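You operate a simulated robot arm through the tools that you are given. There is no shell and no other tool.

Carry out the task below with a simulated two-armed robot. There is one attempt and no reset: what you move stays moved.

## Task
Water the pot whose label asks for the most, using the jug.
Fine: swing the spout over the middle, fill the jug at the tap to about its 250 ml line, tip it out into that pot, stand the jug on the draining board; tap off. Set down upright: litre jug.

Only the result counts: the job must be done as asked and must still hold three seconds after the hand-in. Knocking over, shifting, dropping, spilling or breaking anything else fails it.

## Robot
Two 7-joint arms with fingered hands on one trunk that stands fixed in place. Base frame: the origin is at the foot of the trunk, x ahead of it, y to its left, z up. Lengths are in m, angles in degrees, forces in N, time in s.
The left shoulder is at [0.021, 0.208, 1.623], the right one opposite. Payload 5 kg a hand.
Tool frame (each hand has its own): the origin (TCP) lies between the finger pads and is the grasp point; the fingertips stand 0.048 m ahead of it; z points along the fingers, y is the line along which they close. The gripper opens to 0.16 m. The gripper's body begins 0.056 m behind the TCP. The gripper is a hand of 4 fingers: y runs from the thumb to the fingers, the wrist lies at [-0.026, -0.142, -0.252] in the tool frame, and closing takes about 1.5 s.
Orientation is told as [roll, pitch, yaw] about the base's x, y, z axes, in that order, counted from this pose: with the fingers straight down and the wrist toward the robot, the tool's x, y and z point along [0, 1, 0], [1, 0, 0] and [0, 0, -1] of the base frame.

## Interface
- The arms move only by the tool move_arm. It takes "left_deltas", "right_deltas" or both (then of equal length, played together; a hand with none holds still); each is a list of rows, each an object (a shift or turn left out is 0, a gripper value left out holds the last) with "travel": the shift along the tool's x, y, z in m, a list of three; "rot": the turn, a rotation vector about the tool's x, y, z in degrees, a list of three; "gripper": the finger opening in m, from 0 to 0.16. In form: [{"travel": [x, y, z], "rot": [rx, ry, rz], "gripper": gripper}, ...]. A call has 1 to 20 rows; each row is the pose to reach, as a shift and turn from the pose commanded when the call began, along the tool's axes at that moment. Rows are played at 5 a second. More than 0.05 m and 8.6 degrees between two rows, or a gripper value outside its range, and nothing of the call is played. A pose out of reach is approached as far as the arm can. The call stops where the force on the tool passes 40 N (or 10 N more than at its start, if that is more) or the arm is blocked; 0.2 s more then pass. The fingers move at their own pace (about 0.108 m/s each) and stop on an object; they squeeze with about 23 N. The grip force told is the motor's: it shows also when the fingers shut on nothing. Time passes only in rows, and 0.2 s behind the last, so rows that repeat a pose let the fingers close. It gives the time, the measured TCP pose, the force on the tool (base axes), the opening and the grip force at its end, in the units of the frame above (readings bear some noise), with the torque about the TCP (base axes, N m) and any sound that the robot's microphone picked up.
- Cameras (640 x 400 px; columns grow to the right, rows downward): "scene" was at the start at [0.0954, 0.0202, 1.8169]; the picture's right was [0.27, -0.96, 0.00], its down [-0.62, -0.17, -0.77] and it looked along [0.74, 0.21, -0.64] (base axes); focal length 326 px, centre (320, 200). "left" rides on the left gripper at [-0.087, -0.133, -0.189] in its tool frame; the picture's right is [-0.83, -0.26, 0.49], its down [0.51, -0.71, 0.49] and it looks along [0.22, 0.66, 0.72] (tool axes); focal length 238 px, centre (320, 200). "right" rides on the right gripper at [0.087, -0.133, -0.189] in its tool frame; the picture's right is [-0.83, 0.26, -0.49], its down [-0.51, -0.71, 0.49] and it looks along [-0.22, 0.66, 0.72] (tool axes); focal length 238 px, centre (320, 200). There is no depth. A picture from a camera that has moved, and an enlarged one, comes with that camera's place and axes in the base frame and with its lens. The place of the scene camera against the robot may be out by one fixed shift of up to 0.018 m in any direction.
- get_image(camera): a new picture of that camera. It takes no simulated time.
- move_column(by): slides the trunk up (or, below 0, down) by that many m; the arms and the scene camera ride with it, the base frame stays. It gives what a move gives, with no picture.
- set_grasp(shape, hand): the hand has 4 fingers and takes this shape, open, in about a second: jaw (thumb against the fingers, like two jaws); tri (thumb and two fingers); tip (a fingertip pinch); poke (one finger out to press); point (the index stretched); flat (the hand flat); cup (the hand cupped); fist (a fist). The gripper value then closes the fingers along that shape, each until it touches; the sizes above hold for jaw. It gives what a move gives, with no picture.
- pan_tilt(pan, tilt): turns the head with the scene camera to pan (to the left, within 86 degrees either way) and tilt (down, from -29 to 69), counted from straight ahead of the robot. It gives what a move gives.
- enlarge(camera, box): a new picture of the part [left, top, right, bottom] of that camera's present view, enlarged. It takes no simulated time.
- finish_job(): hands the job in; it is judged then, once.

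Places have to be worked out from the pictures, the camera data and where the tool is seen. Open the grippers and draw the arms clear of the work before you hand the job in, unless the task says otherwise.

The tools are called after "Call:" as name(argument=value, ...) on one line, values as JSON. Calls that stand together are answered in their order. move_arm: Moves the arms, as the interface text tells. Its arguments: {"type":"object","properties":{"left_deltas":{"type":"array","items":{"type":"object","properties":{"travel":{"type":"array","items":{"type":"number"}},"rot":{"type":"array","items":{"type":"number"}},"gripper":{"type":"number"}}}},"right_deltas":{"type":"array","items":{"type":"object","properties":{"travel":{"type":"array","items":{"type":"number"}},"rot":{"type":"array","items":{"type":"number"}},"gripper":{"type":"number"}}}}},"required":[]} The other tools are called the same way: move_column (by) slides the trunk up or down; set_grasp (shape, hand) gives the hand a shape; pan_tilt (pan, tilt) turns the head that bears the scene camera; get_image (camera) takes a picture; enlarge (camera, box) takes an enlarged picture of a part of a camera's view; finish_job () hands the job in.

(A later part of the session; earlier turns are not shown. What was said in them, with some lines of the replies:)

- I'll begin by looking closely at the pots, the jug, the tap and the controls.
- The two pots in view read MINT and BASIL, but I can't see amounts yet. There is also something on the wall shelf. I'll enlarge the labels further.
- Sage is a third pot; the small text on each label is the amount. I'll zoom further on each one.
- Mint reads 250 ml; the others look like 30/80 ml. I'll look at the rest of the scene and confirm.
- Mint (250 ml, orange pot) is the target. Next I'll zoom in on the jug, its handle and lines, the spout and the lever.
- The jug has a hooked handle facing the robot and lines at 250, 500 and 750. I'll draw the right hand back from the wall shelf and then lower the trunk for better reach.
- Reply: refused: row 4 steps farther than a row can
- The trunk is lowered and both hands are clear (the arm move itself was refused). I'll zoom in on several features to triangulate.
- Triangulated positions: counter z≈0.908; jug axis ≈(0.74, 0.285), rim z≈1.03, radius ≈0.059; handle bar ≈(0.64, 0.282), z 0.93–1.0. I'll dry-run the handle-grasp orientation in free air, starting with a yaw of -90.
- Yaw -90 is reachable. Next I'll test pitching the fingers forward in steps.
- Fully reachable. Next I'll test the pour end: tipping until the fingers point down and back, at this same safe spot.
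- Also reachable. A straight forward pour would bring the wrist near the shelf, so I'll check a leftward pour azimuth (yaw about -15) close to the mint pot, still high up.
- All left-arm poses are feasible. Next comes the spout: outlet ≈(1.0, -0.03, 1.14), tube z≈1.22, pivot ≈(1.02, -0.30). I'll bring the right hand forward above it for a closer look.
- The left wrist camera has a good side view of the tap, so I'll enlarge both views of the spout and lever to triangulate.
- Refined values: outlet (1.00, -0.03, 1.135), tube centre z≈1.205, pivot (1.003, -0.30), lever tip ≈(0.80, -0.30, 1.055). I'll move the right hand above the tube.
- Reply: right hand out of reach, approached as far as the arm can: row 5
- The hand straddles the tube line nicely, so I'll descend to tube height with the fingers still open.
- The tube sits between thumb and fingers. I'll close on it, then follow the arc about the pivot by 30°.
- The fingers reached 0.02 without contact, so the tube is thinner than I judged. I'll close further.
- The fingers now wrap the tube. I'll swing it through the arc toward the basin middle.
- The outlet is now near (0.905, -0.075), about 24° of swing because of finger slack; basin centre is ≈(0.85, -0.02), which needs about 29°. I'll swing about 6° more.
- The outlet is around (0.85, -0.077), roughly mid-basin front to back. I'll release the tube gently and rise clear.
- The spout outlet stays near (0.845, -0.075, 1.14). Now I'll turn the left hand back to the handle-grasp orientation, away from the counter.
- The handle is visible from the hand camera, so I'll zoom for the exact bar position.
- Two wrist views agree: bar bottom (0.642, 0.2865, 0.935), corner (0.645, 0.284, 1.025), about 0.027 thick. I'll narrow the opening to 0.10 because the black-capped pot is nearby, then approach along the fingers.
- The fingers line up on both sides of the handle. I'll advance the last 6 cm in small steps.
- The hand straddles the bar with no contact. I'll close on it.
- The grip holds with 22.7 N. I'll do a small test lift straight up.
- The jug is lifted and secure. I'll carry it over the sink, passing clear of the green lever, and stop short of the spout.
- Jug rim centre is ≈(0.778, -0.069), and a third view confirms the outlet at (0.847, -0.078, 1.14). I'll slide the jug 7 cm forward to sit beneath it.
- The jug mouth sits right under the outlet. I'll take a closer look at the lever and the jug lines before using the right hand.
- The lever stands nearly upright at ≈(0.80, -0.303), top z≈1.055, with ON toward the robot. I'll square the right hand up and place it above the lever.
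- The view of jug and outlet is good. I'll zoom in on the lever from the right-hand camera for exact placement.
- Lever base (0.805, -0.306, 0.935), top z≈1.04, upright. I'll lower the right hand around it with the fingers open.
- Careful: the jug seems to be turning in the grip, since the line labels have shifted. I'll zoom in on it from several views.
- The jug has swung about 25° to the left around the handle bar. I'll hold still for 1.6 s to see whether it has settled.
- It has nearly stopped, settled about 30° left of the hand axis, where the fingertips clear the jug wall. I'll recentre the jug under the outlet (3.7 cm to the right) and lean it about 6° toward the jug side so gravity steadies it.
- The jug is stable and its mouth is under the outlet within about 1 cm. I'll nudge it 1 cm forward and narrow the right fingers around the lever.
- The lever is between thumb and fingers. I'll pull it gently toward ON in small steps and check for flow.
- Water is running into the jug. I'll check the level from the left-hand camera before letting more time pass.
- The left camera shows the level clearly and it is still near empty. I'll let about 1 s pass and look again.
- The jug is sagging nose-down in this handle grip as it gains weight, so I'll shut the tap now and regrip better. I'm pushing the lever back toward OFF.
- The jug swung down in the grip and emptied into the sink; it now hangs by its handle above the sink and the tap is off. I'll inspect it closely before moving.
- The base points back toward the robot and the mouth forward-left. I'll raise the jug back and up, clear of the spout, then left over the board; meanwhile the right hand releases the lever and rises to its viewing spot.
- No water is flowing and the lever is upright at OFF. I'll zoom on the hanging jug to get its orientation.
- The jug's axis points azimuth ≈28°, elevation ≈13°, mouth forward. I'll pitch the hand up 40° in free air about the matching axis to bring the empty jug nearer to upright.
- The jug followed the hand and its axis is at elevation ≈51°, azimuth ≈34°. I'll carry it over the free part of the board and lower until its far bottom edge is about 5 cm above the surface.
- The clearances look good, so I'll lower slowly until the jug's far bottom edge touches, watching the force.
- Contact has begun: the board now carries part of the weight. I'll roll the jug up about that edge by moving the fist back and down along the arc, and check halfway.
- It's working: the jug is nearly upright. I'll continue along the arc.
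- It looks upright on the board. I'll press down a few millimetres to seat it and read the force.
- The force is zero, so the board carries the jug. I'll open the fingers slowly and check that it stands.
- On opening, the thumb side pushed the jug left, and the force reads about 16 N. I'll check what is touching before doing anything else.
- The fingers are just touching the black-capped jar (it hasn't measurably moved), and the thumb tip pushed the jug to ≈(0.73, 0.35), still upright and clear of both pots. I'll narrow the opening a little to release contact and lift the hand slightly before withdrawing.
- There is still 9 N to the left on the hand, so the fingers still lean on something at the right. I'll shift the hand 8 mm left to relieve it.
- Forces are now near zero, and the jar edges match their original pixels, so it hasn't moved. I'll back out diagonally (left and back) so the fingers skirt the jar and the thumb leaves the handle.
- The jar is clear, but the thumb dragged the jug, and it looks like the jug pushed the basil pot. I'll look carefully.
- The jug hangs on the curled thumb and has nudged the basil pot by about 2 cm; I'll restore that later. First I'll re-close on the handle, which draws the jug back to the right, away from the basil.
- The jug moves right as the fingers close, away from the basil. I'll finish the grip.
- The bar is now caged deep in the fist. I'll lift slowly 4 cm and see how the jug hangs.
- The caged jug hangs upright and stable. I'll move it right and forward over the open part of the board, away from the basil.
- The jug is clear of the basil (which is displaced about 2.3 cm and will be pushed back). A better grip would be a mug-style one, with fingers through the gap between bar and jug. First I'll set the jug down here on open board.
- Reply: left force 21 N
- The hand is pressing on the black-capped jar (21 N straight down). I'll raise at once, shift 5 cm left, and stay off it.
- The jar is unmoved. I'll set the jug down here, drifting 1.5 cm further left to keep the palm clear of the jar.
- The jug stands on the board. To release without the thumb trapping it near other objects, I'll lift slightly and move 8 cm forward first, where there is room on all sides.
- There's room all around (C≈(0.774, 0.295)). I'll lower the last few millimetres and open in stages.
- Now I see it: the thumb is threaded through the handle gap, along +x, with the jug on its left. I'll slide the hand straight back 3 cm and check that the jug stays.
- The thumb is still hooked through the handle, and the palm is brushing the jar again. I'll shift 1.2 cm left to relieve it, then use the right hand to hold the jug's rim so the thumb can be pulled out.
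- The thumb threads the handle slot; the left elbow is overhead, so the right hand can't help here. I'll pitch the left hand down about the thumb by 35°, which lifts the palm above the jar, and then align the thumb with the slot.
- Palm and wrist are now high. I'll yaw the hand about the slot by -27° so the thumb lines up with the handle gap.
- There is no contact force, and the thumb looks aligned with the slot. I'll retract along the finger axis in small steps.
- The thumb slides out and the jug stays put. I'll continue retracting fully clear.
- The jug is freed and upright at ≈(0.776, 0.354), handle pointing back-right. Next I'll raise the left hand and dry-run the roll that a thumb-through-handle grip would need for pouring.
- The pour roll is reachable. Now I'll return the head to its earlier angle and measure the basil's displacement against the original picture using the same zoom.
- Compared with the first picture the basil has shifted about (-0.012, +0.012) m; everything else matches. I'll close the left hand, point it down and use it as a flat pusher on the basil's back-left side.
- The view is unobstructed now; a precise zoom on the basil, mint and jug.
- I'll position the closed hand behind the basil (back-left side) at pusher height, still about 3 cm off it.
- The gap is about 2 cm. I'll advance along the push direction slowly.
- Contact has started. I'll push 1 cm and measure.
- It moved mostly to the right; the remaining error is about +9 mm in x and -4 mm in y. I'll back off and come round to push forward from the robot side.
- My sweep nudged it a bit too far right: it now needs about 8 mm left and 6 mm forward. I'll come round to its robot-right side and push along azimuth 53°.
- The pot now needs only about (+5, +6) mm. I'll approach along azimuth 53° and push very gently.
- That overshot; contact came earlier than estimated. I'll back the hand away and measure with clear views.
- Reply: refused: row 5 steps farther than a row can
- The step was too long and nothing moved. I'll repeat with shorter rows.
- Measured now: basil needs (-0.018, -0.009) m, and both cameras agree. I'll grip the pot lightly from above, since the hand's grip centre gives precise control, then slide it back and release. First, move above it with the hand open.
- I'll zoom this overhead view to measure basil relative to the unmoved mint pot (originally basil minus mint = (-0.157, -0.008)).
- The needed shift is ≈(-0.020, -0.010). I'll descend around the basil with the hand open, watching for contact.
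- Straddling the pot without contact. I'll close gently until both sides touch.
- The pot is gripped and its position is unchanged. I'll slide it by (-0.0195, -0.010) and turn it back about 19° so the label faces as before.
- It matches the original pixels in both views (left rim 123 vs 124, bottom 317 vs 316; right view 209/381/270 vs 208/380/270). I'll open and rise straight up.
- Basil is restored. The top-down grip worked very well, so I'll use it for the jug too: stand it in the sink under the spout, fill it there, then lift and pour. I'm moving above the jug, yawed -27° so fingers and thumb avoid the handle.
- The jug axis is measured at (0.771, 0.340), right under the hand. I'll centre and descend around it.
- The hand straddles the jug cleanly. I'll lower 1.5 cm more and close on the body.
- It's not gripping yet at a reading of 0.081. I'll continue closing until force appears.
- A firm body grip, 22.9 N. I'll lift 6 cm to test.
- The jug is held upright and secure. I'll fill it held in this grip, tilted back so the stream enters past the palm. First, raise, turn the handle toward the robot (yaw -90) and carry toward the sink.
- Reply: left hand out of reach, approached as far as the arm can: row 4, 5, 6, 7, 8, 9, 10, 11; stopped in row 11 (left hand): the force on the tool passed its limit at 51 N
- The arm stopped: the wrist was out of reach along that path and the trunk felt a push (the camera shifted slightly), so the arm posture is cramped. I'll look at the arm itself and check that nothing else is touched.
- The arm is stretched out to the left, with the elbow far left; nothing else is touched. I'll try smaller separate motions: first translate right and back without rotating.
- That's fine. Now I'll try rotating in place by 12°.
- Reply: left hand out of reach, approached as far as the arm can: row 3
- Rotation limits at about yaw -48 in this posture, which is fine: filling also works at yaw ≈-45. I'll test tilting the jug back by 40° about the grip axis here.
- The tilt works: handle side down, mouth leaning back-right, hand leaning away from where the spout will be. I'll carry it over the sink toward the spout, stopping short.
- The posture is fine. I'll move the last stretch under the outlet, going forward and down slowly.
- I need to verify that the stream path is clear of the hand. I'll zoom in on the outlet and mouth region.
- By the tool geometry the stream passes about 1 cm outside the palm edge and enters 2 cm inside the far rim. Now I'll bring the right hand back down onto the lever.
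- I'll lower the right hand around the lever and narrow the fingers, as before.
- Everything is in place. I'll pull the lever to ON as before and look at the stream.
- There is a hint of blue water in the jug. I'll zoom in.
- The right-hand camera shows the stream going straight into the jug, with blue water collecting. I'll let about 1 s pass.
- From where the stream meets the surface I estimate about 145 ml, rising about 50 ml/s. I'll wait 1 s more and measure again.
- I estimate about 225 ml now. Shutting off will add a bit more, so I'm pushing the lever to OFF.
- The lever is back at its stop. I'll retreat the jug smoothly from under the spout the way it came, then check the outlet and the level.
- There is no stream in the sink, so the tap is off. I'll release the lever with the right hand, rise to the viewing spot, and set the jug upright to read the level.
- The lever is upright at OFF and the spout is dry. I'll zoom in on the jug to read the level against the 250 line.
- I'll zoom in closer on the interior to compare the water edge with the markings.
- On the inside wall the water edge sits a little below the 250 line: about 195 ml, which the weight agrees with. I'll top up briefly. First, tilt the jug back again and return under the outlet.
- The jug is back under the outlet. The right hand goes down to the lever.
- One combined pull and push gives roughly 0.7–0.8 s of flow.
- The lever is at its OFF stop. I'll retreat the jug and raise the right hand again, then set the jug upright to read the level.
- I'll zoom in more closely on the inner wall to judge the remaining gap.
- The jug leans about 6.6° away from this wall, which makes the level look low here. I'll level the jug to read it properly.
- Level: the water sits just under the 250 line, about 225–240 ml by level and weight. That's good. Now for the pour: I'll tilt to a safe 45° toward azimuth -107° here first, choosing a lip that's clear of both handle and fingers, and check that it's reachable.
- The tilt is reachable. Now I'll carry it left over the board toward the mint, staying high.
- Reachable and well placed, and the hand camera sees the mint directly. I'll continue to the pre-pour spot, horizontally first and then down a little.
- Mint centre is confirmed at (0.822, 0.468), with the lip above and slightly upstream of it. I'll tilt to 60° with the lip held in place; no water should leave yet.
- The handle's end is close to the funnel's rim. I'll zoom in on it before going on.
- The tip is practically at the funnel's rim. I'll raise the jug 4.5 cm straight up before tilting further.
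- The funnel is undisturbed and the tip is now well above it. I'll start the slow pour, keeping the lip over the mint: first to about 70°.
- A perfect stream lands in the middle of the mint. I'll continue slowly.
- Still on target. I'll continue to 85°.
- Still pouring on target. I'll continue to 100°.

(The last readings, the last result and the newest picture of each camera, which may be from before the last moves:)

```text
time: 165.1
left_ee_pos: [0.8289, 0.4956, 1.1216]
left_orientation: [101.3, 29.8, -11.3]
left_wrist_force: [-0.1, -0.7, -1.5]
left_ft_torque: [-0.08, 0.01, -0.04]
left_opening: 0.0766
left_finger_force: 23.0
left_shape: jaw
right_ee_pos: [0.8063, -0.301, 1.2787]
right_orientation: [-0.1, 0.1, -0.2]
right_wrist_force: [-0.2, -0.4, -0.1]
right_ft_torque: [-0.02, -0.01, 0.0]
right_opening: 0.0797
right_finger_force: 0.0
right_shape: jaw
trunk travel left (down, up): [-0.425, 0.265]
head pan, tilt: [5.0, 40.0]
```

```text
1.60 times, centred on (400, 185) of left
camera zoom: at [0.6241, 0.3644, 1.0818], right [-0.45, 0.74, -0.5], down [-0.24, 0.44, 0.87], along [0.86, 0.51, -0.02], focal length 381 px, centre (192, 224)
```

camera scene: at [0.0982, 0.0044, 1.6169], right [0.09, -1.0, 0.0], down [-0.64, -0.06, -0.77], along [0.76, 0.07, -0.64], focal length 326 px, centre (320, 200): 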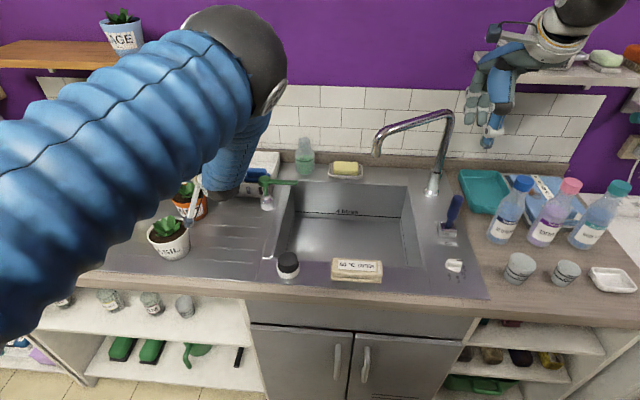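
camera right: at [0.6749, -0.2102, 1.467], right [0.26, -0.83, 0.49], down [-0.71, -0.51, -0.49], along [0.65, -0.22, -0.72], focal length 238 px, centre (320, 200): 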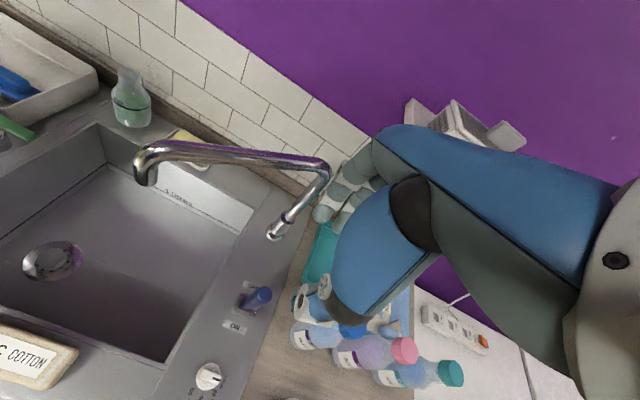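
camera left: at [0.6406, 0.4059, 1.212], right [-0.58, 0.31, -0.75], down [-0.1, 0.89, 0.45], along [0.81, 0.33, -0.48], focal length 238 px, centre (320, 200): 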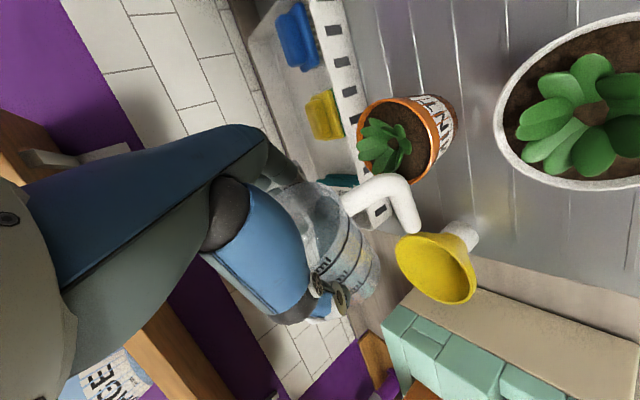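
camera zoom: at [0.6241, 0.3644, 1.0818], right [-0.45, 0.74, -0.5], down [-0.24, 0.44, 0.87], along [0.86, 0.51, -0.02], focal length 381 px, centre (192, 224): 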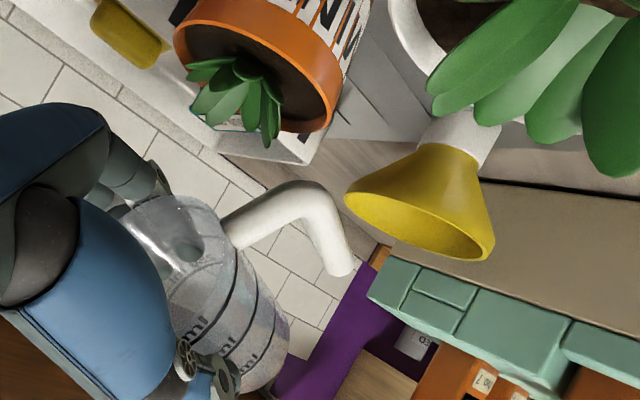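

The stream has ended and the weight is back to the empty jug. I'll tip a little further to drain the last drops.

Call:
move_arm(left_deltas=[{"travel": [-0.0003, 0.0, -0.003], "rot": [1.3, 2.2, 0]}, {"travel": [-0.0006, 0.0, -0.006], "rot": [2.5, 4.3, 0]}, {"travel": [-0.0008, 0.0, -0.0085], "rot": [3.8, 6.5, 0]}, {"travel": [-0.0008, 0.0, -0.0085], "rot": [3.8, 6.5, 0]}, {"travel": [-0.0008, 0.0, -0.0085], "rot": [3.8, 6.5, 0]}, {"travel": [-0.0008, 0.0, -0.0085], "rot": [3.8, 6.5, 0]}])

Call:
get_image(camera="left")

```text
time: 166.5
left_ee_pos: [0.8271, 0.4875, 1.1202]
left_orientation: [110.0, 28.9, -7.1]
left_wrist_force: [0.0, -0.3, -1.6]
left_ft_torque: [-0.06, 0.0, 0.04]
left_opening: 0.0765
left_finger_force: 23.3
left_shape: jaw
right_ee_pos: [0.8061, -0.3001, 1.2779]
right_orientation: [0.0, 0.2, -0.1]
right_wrist_force: [-0.1, -0.3, 0.6]
right_ft_torque: [-0.04, 0.0, 0.01]
right_opening: 0.0798
right_finger_force: 0.1
right_shape: jaw
trunk travel left (down, up): [-0.425, 0.265]
head pan, tilt: [5.0, 40.0]
```

```text
taken
camera left: at [0.6239, 0.3632, 1.056], right [-0.43, 0.8, -0.42], down [-0.27, 0.33, 0.91], along [0.86, 0.5, 0.08], focal length 238 px, centre (320, 200)
```

left: 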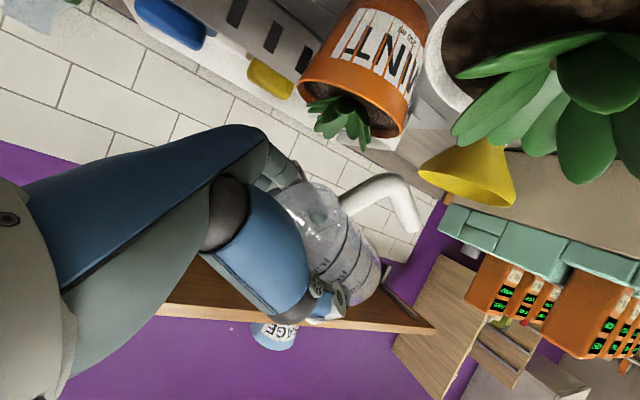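

The jug is empty. I'll raise and un-tilt back to 40° above the pots.

Call:
move_arm(left_deltas=[{"travel": [0.0137, -0.0081, 0.005], "rot": [-1.9, -3.2, 0]}, {"travel": [0.0274, -0.0161, 0.01], "rot": [-5.7, -9.7, 0]}, {"travel": [0.0411, -0.0242, 0.015], "rot": [-9.5, -16.2, 0]}, {"travel": [0.0493, -0.029, 0.018], "rot": [-13.3, -22.6, 0]}, {"travel": [0.0493, -0.029, 0.018], "rot": [-17.1, -29.1, 0]}, {"travel": [0.0493, -0.029, 0.018], "rot": [-20.9, -35.6, 0]}, {"travel": [0.0493, -0.029, 0.018], "rot": [-24.7, -42, 0]}, {"travel": [0.0493, -0.029, 0.018], "rot": [-28.5, -48.5, 0]}, {"travel": [0.0493, -0.029, 0.018], "rot": [-32.3, -55, 0]}, {"travel": [0.0493, -0.029, 0.018], "rot": [-34, -57.8, 0]}])

Call:
get_image(camera="scene")

Call:
get_image(camera="left")

```text
time: 168.7
left_ee_pos: [0.8268, 0.4861, 1.1799]
left_orientation: [36.1, 19.0, -41.3]
left_wrist_force: [-0.2, -0.4, -2.2]
left_ft_torque: [0.07, 0.05, -0.01]
left_opening: 0.0764
left_finger_force: 23.2
left_shape: jaw
right_ee_pos: [0.8065, -0.3007, 1.2773]
right_orientation: [0.0, 0.2, -0.1]
right_wrist_force: [-0.9, 0.9, 0.3]
right_ft_torque: [-0.04, -0.03, 0.01]
right_opening: 0.0794
right_finger_force: 0.1
right_shape: jaw
trunk travel left (down, up): [-0.425, 0.265]
head pan, tilt: [5.0, 40.0]
```

```text
taken
camera scene: at [0.0986, 0.0046, 1.6168], right [0.09, -1.0, 0.0], down [-0.64, -0.06, -0.77], along [0.76, 0.07, -0.64], focal length 326 px, centre (320, 200)
```

scene: 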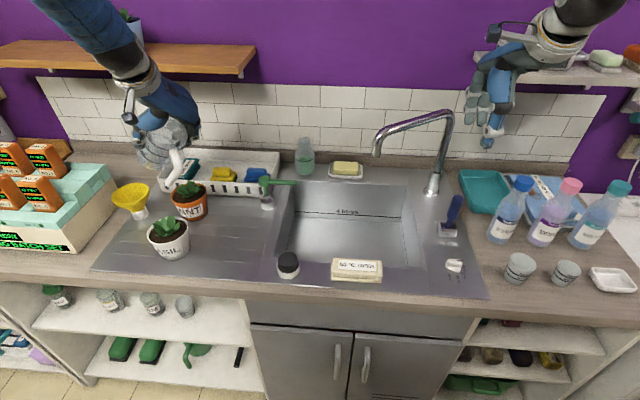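

```text
taken
camera left: at [0.6384, 0.4116, 1.3188], right [-0.66, 0.06, -0.75], down [-0.07, 0.99, 0.14], along [0.75, 0.14, -0.64], focal length 238 px, centre (320, 200)
```

left: 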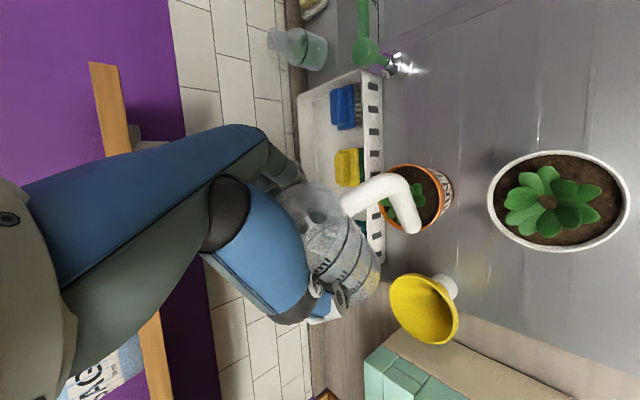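

Everything below is undisturbed. I'll move over the free board spot while bringing the jug upright (yaw -27), the same pose I used when picking it up.

Call:
move_arm(left_deltas=[{"travel": [0.0169, -0.0099, -0.0228]}, {"travel": [0.0035, -0.0038, -0.0429], "rot": [-2, -5.5, -2.8]}, {"travel": [-0.0107, 0.0032, -0.0549], "rot": [-4, -10.9, -5.6]}, {"travel": [-0.0248, 0.0101, -0.0671], "rot": [-6, -16.4, -8.4]}, {"travel": [-0.0388, 0.017, -0.0793], "rot": [-8, -21.8, -11.3]}, {"travel": [-0.0529, 0.0239, -0.0916], "rot": [-10, -27.3, -14.1]}, {"travel": [-0.067, 0.0307, -0.1038], "rot": [-12, -32.7, -16.9]}, {"travel": [-0.081, 0.0376, -0.116], "rot": [-14, -38.2, -19.7]}, {"travel": [-0.095, 0.0445, -0.116], "rot": [-14, -38.2, -19.7]}])

Call:
get_image(camera="scene")

Call:
get_image(camera="left")

```text
time: 170.7
left_ee_pos: [0.7726, 0.3416, 1.1992]
left_orientation: [-0.3, 0.0, -26.8]
left_wrist_force: [0.1, -0.1, -1.0]
left_ft_torque: [0.1, 0.02, -0.02]
left_opening: 0.0762
left_finger_force: 22.9
left_shape: jaw
right_ee_pos: [0.8069, -0.3013, 1.2768]
right_orientation: [0.0, 0.2, -0.1]
right_wrist_force: [0.1, -0.4, -0.2]
right_ft_torque: [0.01, -0.02, 0.02]
right_opening: 0.0794
right_finger_force: 0.1
right_shape: jaw
trunk travel left (down, up): [-0.425, 0.265]
head pan, tilt: [5.0, 40.0]
```

```text
taken
camera scene: at [0.0988, 0.0035, 1.6168], right [0.09, -1.0, 0.0], down [-0.64, -0.06, -0.77], along [0.76, 0.07, -0.64], focal length 326 px, centre (320, 200)
```

scene: 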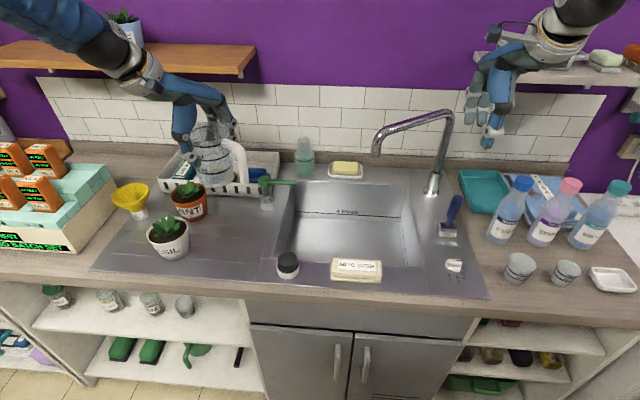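

```text
taken
camera left: at [0.6156, 0.3249, 1.3892], right [-0.61, -0.63, -0.48], down [-0.4, 0.77, -0.49], along [0.68, -0.11, -0.72], focal length 238 px, centre (320, 200)
```

left: 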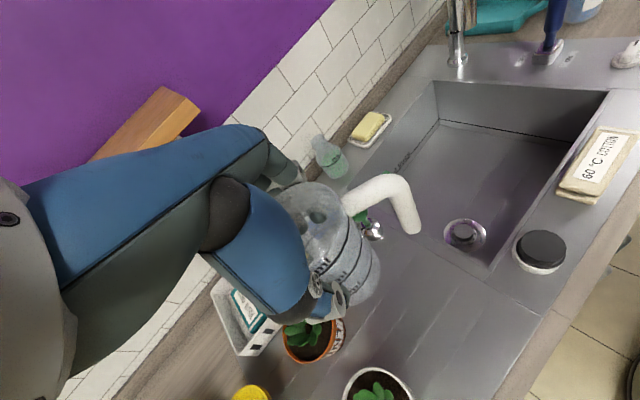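

Upright above the free spot. I'll lower to the board, slowing at the end.

Call:
move_arm(left_deltas=[{"travel": [0, 0, 0.03]}, {"travel": [0, 0, 0.06]}, {"travel": [0, 0, 0.09]}, {"travel": [0, 0, 0.12]}, {"travel": [0, 0, 0.145]}, {"travel": [0, 0, 0.165]}, {"travel": [0, 0, 0.176]}, {"travel": [0, 0, 0.182]}])

Call:
enlarge(camera="scene", box=[120, 130, 312, 290])

```text
time: 172.5
left_ee_pos: [0.7716, 0.3406, 1.0183]
left_orientation: [-0.1, -0.1, -26.9]
left_wrist_force: [-0.3, 0.3, -1.2]
left_ft_torque: [0.03, 0.01, 0.02]
left_opening: 0.0761
left_finger_force: 23.1
left_shape: jaw
right_ee_pos: [0.8065, -0.3001, 1.2783]
right_orientation: [0.0, 0.2, -0.2]
right_wrist_force: [-0.5, 0.0, -0.4]
right_ft_torque: [-0.02, 0.0, 0.01]
right_opening: 0.0796
right_finger_force: 0.0
right_shape: jaw
trunk travel left (down, up): [-0.425, 0.265]
head pan, tilt: [5.0, 40.0]
```

```text
2.50 times, centred on (216, 210) of scene
camera zoom: at [0.0985, 0.0046, 1.6169], right [0.09, -1.0, 0.0], down [-0.64, -0.06, -0.77], along [0.76, 0.07, -0.64], focal length 816 px, centre (580, 175)
```

zoom: 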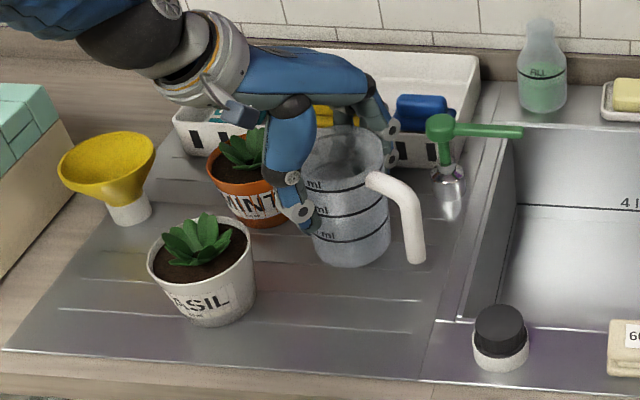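

Nearly down; the jug base looks a few millimetres above the board. I'll lower gently until the weight transfers.

Call:
move_arm(left_deltas=[{"travel": [0, 0, 0.002]}, {"travel": [0, 0, 0.004]}, {"travel": [0, 0, 0.005]}])

Call:
enlarge(camera="scene", box=[120, 130, 312, 290])

```text
time: 173.3
left_ee_pos: [0.7724, 0.3408, 1.0143]
left_orientation: [-0.2, -0.2, -26.9]
left_wrist_force: [0.9, 3.2, 8.5]
left_ft_torque: [-0.1, -0.15, 0.02]
left_opening: 0.0764
left_finger_force: 23.3
left_shape: jaw
right_ee_pos: [0.8047, -0.3007, 1.2781]
right_orientation: [0.0, 0.1, -0.2]
right_wrist_force: [0.0, 0.1, 0.1]
right_ft_torque: [0.0, -0.04, 0.0]
right_opening: 0.0797
right_finger_force: 0.0
right_shape: jaw
trunk travel left (down, up): [-0.425, 0.265]
head pan, tilt: [5.0, 40.0]
```

```text
2.50 times, centred on (216, 210) of scene
camera zoom: at [0.0975, 0.0044, 1.617], right [0.09, -1.0, 0.0], down [-0.64, -0.06, -0.77], along [0.76, 0.07, -0.64], focal length 816 px, centre (580, 175)
```

zoom: 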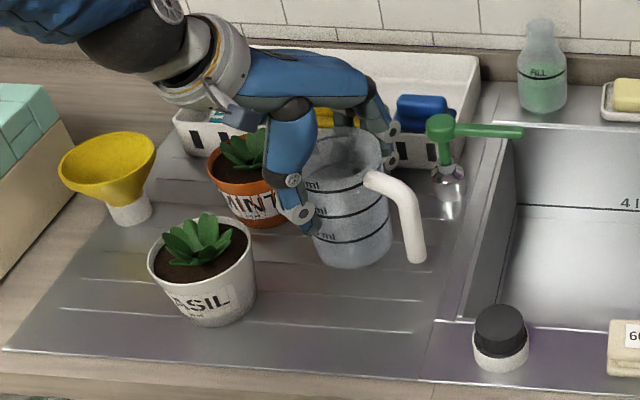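

It's standing on the board (8.5 N contact). I'll ease off 1 mm, open to the same width I approached with, and rise straight up.

Call:
move_arm(left_deltas=[{"travel": [0, 0, -0.0015], "gripper": 0.085}, {"travel": [0, 0, -0.0015], "gripper": 0.1}, {"travel": [0, 0, -0.0015], "gripper": 0.12}, {"travel": [0, 0, -0.0015], "gripper": 0.135}, {"travel": [0, 0, -0.0015], "gripper": 0.135}, {"travel": [0, 0, -0.0015], "gripper": 0.135}])

Call:
enlarge(camera="scene", box=[120, 130, 312, 290])

```text
time: 174.7
left_ee_pos: [0.7718, 0.3421, 1.0154]
left_orientation: [-0.2, -0.1, -27.0]
left_wrist_force: [0.1, 0.6, 0.1]
left_ft_torque: [0.02, 0.0, -0.03]
left_opening: 0.1347
left_finger_force: 0.0
left_shape: jaw
right_ee_pos: [0.8071, -0.3013, 1.2784]
right_orientation: [0.0, 0.1, 0.0]
right_wrist_force: [0.0, 0.2, -0.3]
right_ft_torque: [-0.02, -0.02, 0.0]
right_opening: 0.0798
right_finger_force: 0.2
right_shape: jaw
trunk travel left (down, up): [-0.425, 0.265]
head pan, tilt: [5.0, 40.0]
```

```text
2.50 times, centred on (216, 210) of scene
camera zoom: at [0.0983, 0.0044, 1.6169], right [0.09, -1.0, 0.0], down [-0.64, -0.06, -0.77], along [0.76, 0.07, -0.64], focal length 816 px, centre (580, 175)
```

zoom: 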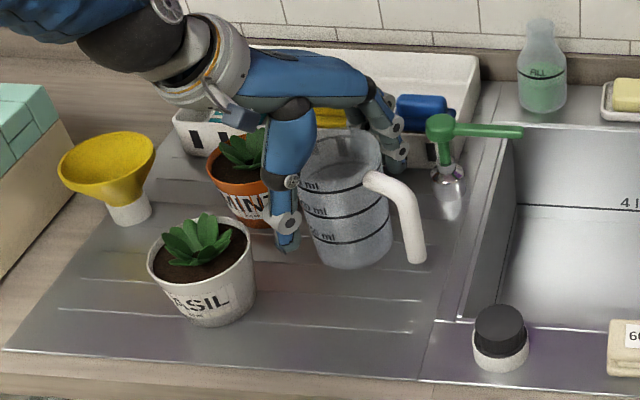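

The jug stands free and the fingers are clear. I'll rise straight up and draw the left hand back.

Call:
move_arm(left_deltas=[{"travel": [0, 0, -0.02]}, {"travel": [0, 0, -0.04]}, {"travel": [0, 0, -0.07]}, {"travel": [0, 0, -0.11]}, {"travel": [0, 0, -0.15]}, {"travel": [0, 0, -0.19]}, {"travel": [0, -0.03, -0.22]}, {"travel": [0, -0.07, -0.23]}, {"travel": [0, -0.11, -0.23]}, {"travel": [0, -0.15, -0.23]}, {"travel": [0, -0.19, -0.23]}], right_deltas=[{"travel": [0, 0, -0.01]}, {"travel": [0, 0, -0.02]}, {"travel": [0, 0, -0.03]}, {"travel": [0, -0.03, -0.03]}, {"travel": [0, -0.06, -0.03]}, {"travel": [0, -0.09, -0.03]}, {"travel": [0, -0.12, -0.03]}, {"travel": [0, -0.15, -0.03]}, {"travel": [0, -0.18, -0.03]}, {"travel": [0, -0.21, -0.03]}, {"travel": [0, -0.24, -0.03]}])

Call:
get_image(camera="scene")

Call:
enlarge(camera="scene", box=[120, 150, 312, 290])

Call:
get_image(camera="left")

Call:
get_image(camera="right")

```text
time: 177.1
left_ee_pos: [0.6015, 0.4302, 1.2456]
left_orientation: [-0.3, -0.4, -27.0]
left_wrist_force: [-1.4, -0.1, 0.8]
left_ft_torque: [-0.06, -0.13, 0.01]
left_opening: 0.1351
left_finger_force: 0.0
left_shape: jaw
right_ee_pos: [0.5677, -0.2992, 1.3078]
right_orientation: [-0.2, 0.1, -0.1]
right_wrist_force: [-1.1, 1.4, 1.6]
right_ft_torque: [-0.08, -0.13, -0.05]
right_opening: 0.0799
right_finger_force: 0.0
right_shape: jaw
right hand out of reach, approached as far as the arm can: row 11
trunk travel left (down, up): [-0.425, 0.265]
head pan, tilt: [5.0, 40.0]
```

```text
taken
camera scene: at [0.0947, 0.0059, 1.6171], right [0.09, -1.0, 0.0], down [-0.64, -0.06, -0.77], along [0.76, 0.07, -0.64], focal length 326 px, centre (320, 200)
```

scene: 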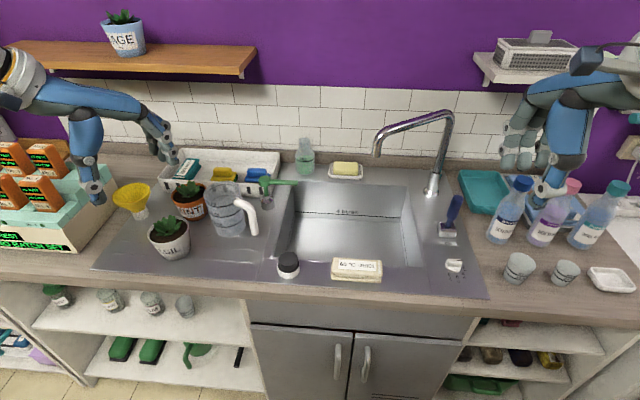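

```text
2.86 times, centred on (216, 220) of scene
camera zoom: at [0.0947, 0.0059, 1.6171], right [0.09, -1.0, 0.0], down [-0.64, -0.06, -0.77], along [0.76, 0.07, -0.64], focal length 933 px, centre (617, 143)
```

zoom: 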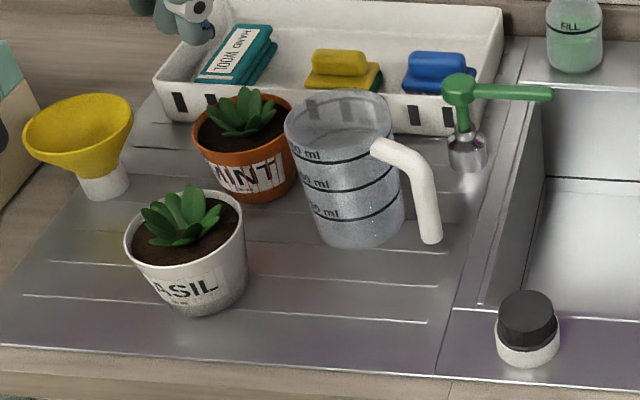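

```text
taken
camera left: at [0.4434, 0.4135, 1.4348], right [-0.61, -0.63, -0.48], down [-0.4, 0.77, -0.5], along [0.69, -0.11, -0.72], focal length 238 px, centre (320, 200)
```

left: 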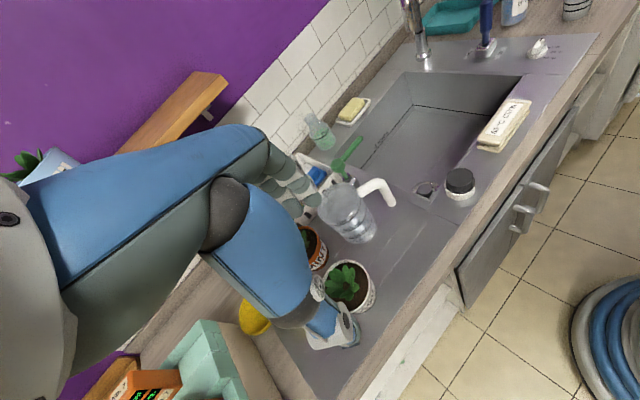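

```text
taken
camera right: at [0.4366, -0.2112, 1.4984], right [0.26, -0.83, 0.49], down [-0.71, -0.51, -0.49], along [0.65, -0.22, -0.72], focal length 238 px, centre (320, 200)
```

right: 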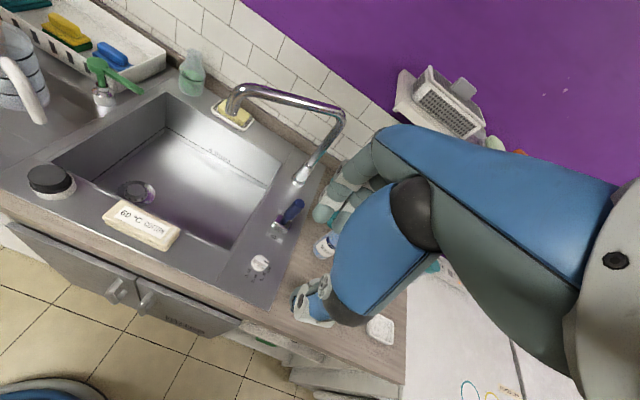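

Everything looks right. One last check of the lever, spout and neighbours against the first picture with the same zoom.

Call:
enlarge(camera="scene", box=[330, 80, 500, 280])

Call:
enlarge(camera="left", box=[240, 140, 420, 340])

Call:
enlarge(camera="right", box=[200, 60, 360, 290])

```text
2.00 times, centred on (415, 180) of scene
camera zoom: at [0.0947, 0.0059, 1.6171], right [0.09, -1.0, 0.0], down [-0.64, -0.06, -0.77], along [0.76, 0.07, -0.64], focal length 653 px, centre (130, 240)
```

zoom: 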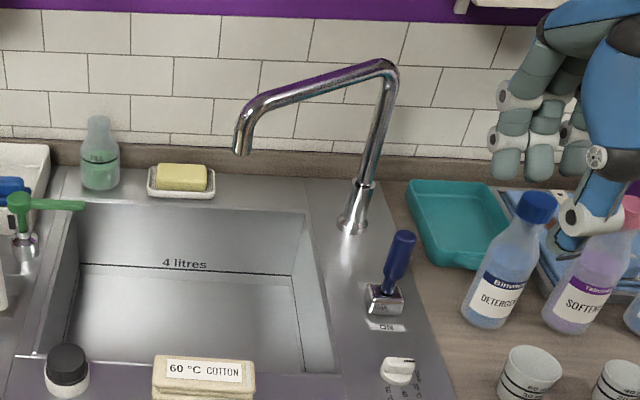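

```text
2.00 times, centred on (330, 240) of left
camera zoom: at [0.4434, 0.4135, 1.4348], right [-0.61, -0.63, -0.48], down [-0.4, 0.77, -0.5], along [0.69, -0.11, -0.72], focal length 477 px, centre (300, 120)
```

zoom: 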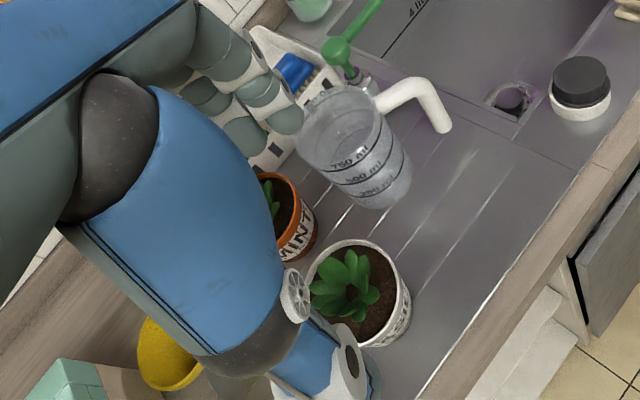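

```text
1.74 times, centred on (280, 175) of right
camera zoom: at [0.4366, -0.2112, 1.4984], right [0.26, -0.83, 0.49], down [-0.71, -0.51, -0.49], along [0.65, -0.22, -0.72], focal length 414 px, centre (390, 244)
```

zoom: 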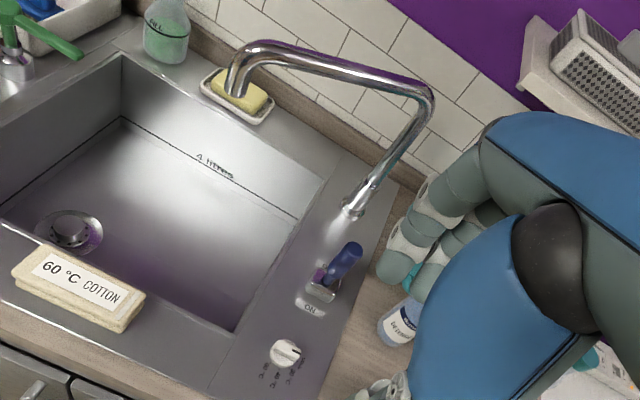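

The lever, knob, jar, towels and bottles all match the start picture. I'll open both hands fully and draw them back clear of the work.

Call:
move_arm(left_deltas=[{"travel": [0, -0.02, -0.03], "gripper": 0.16}, {"travel": [0, -0.04, -0.05]}, {"travel": [0, -0.07, -0.06]}, {"travel": [0, -0.09, -0.06]}, {"travel": [0, -0.09, -0.06]}], right_deltas=[{"gripper": 0.16}, {}, {}, {}, {}])

Call:
get_image(camera="scene")

```text
time: 178.3
left_ee_pos: [0.5237, 0.4699, 1.3058]
left_orientation: [-0.2, 0.1, -26.9]
left_wrist_force: [0.6, 0.8, -0.1]
left_ft_torque: [0.01, 0.08, -0.02]
left_opening: 0.1601
left_finger_force: 0.1
left_shape: jaw
right_ee_pos: [0.5714, -0.3014, 1.3068]
right_orientation: [0.0, 0.4, 0.0]
right_wrist_force: [0.5, -0.2, -0.6]
right_ft_torque: [0.05, 0.03, 0.04]
right_opening: 0.1597
right_finger_force: 0.0
right_shape: jaw
trunk travel left (down, up): [-0.425, 0.265]
head pan, tilt: [5.0, 40.0]
```

```text
taken
camera scene: at [0.0992, 0.0044, 1.6168], right [0.09, -1.0, 0.0], down [-0.64, -0.06, -0.77], along [0.76, 0.07, -0.64], focal length 326 px, centre (320, 200)
```

scene: 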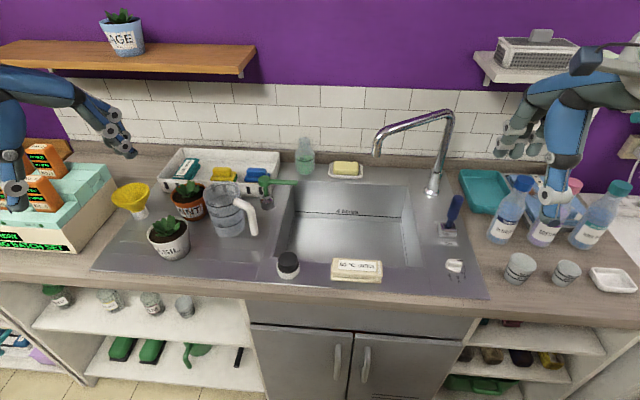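

The jug stands upright and empty on the draining board, the tap is off with the spout over the basin, and the mint has been watered. The other things look to be where they began, and both hands are open and clear, so I'm handing the job in.

Call:
finish_job()

```text
The job is handed in.
```

I watered the mint pot, which asks for the most (250 ml), but two things along the way may count against the job. It is handed in and I haven't seen a verdict.

- **Spout and tap:** the spout is over the basin, within a few centimetres of the centre. The lever is back at OFF, and no water is running.
- **Fill and pour:** I filled the jug to just under its 250 line, about 225–240 ml by level and weight. I poured it all into the mint; the stream landed in the middle of the pot.
- **Jug:** it stands upright and empty on the draining board, a few centimetres from where it began and turned.

What may count against it:

- **First fill lost:** I first held the jug by its handle, and it slipped and tipped that water into the sink. I then held it by the body for the real fill.
- **Basil pot shifted:** while freeing my hand from the handle, the jug pushed the basil pot about 2 cm. My first attempts to push it back moved it further. I then gripped it and put it back; it matched its original position in both camera views to within a millimetre or two.
- **Light contacts:** my hand pressed briefly on the black-capped jar, and the jug's handle came right up to the funnel, possibly touching it. Neither appears to have moved.
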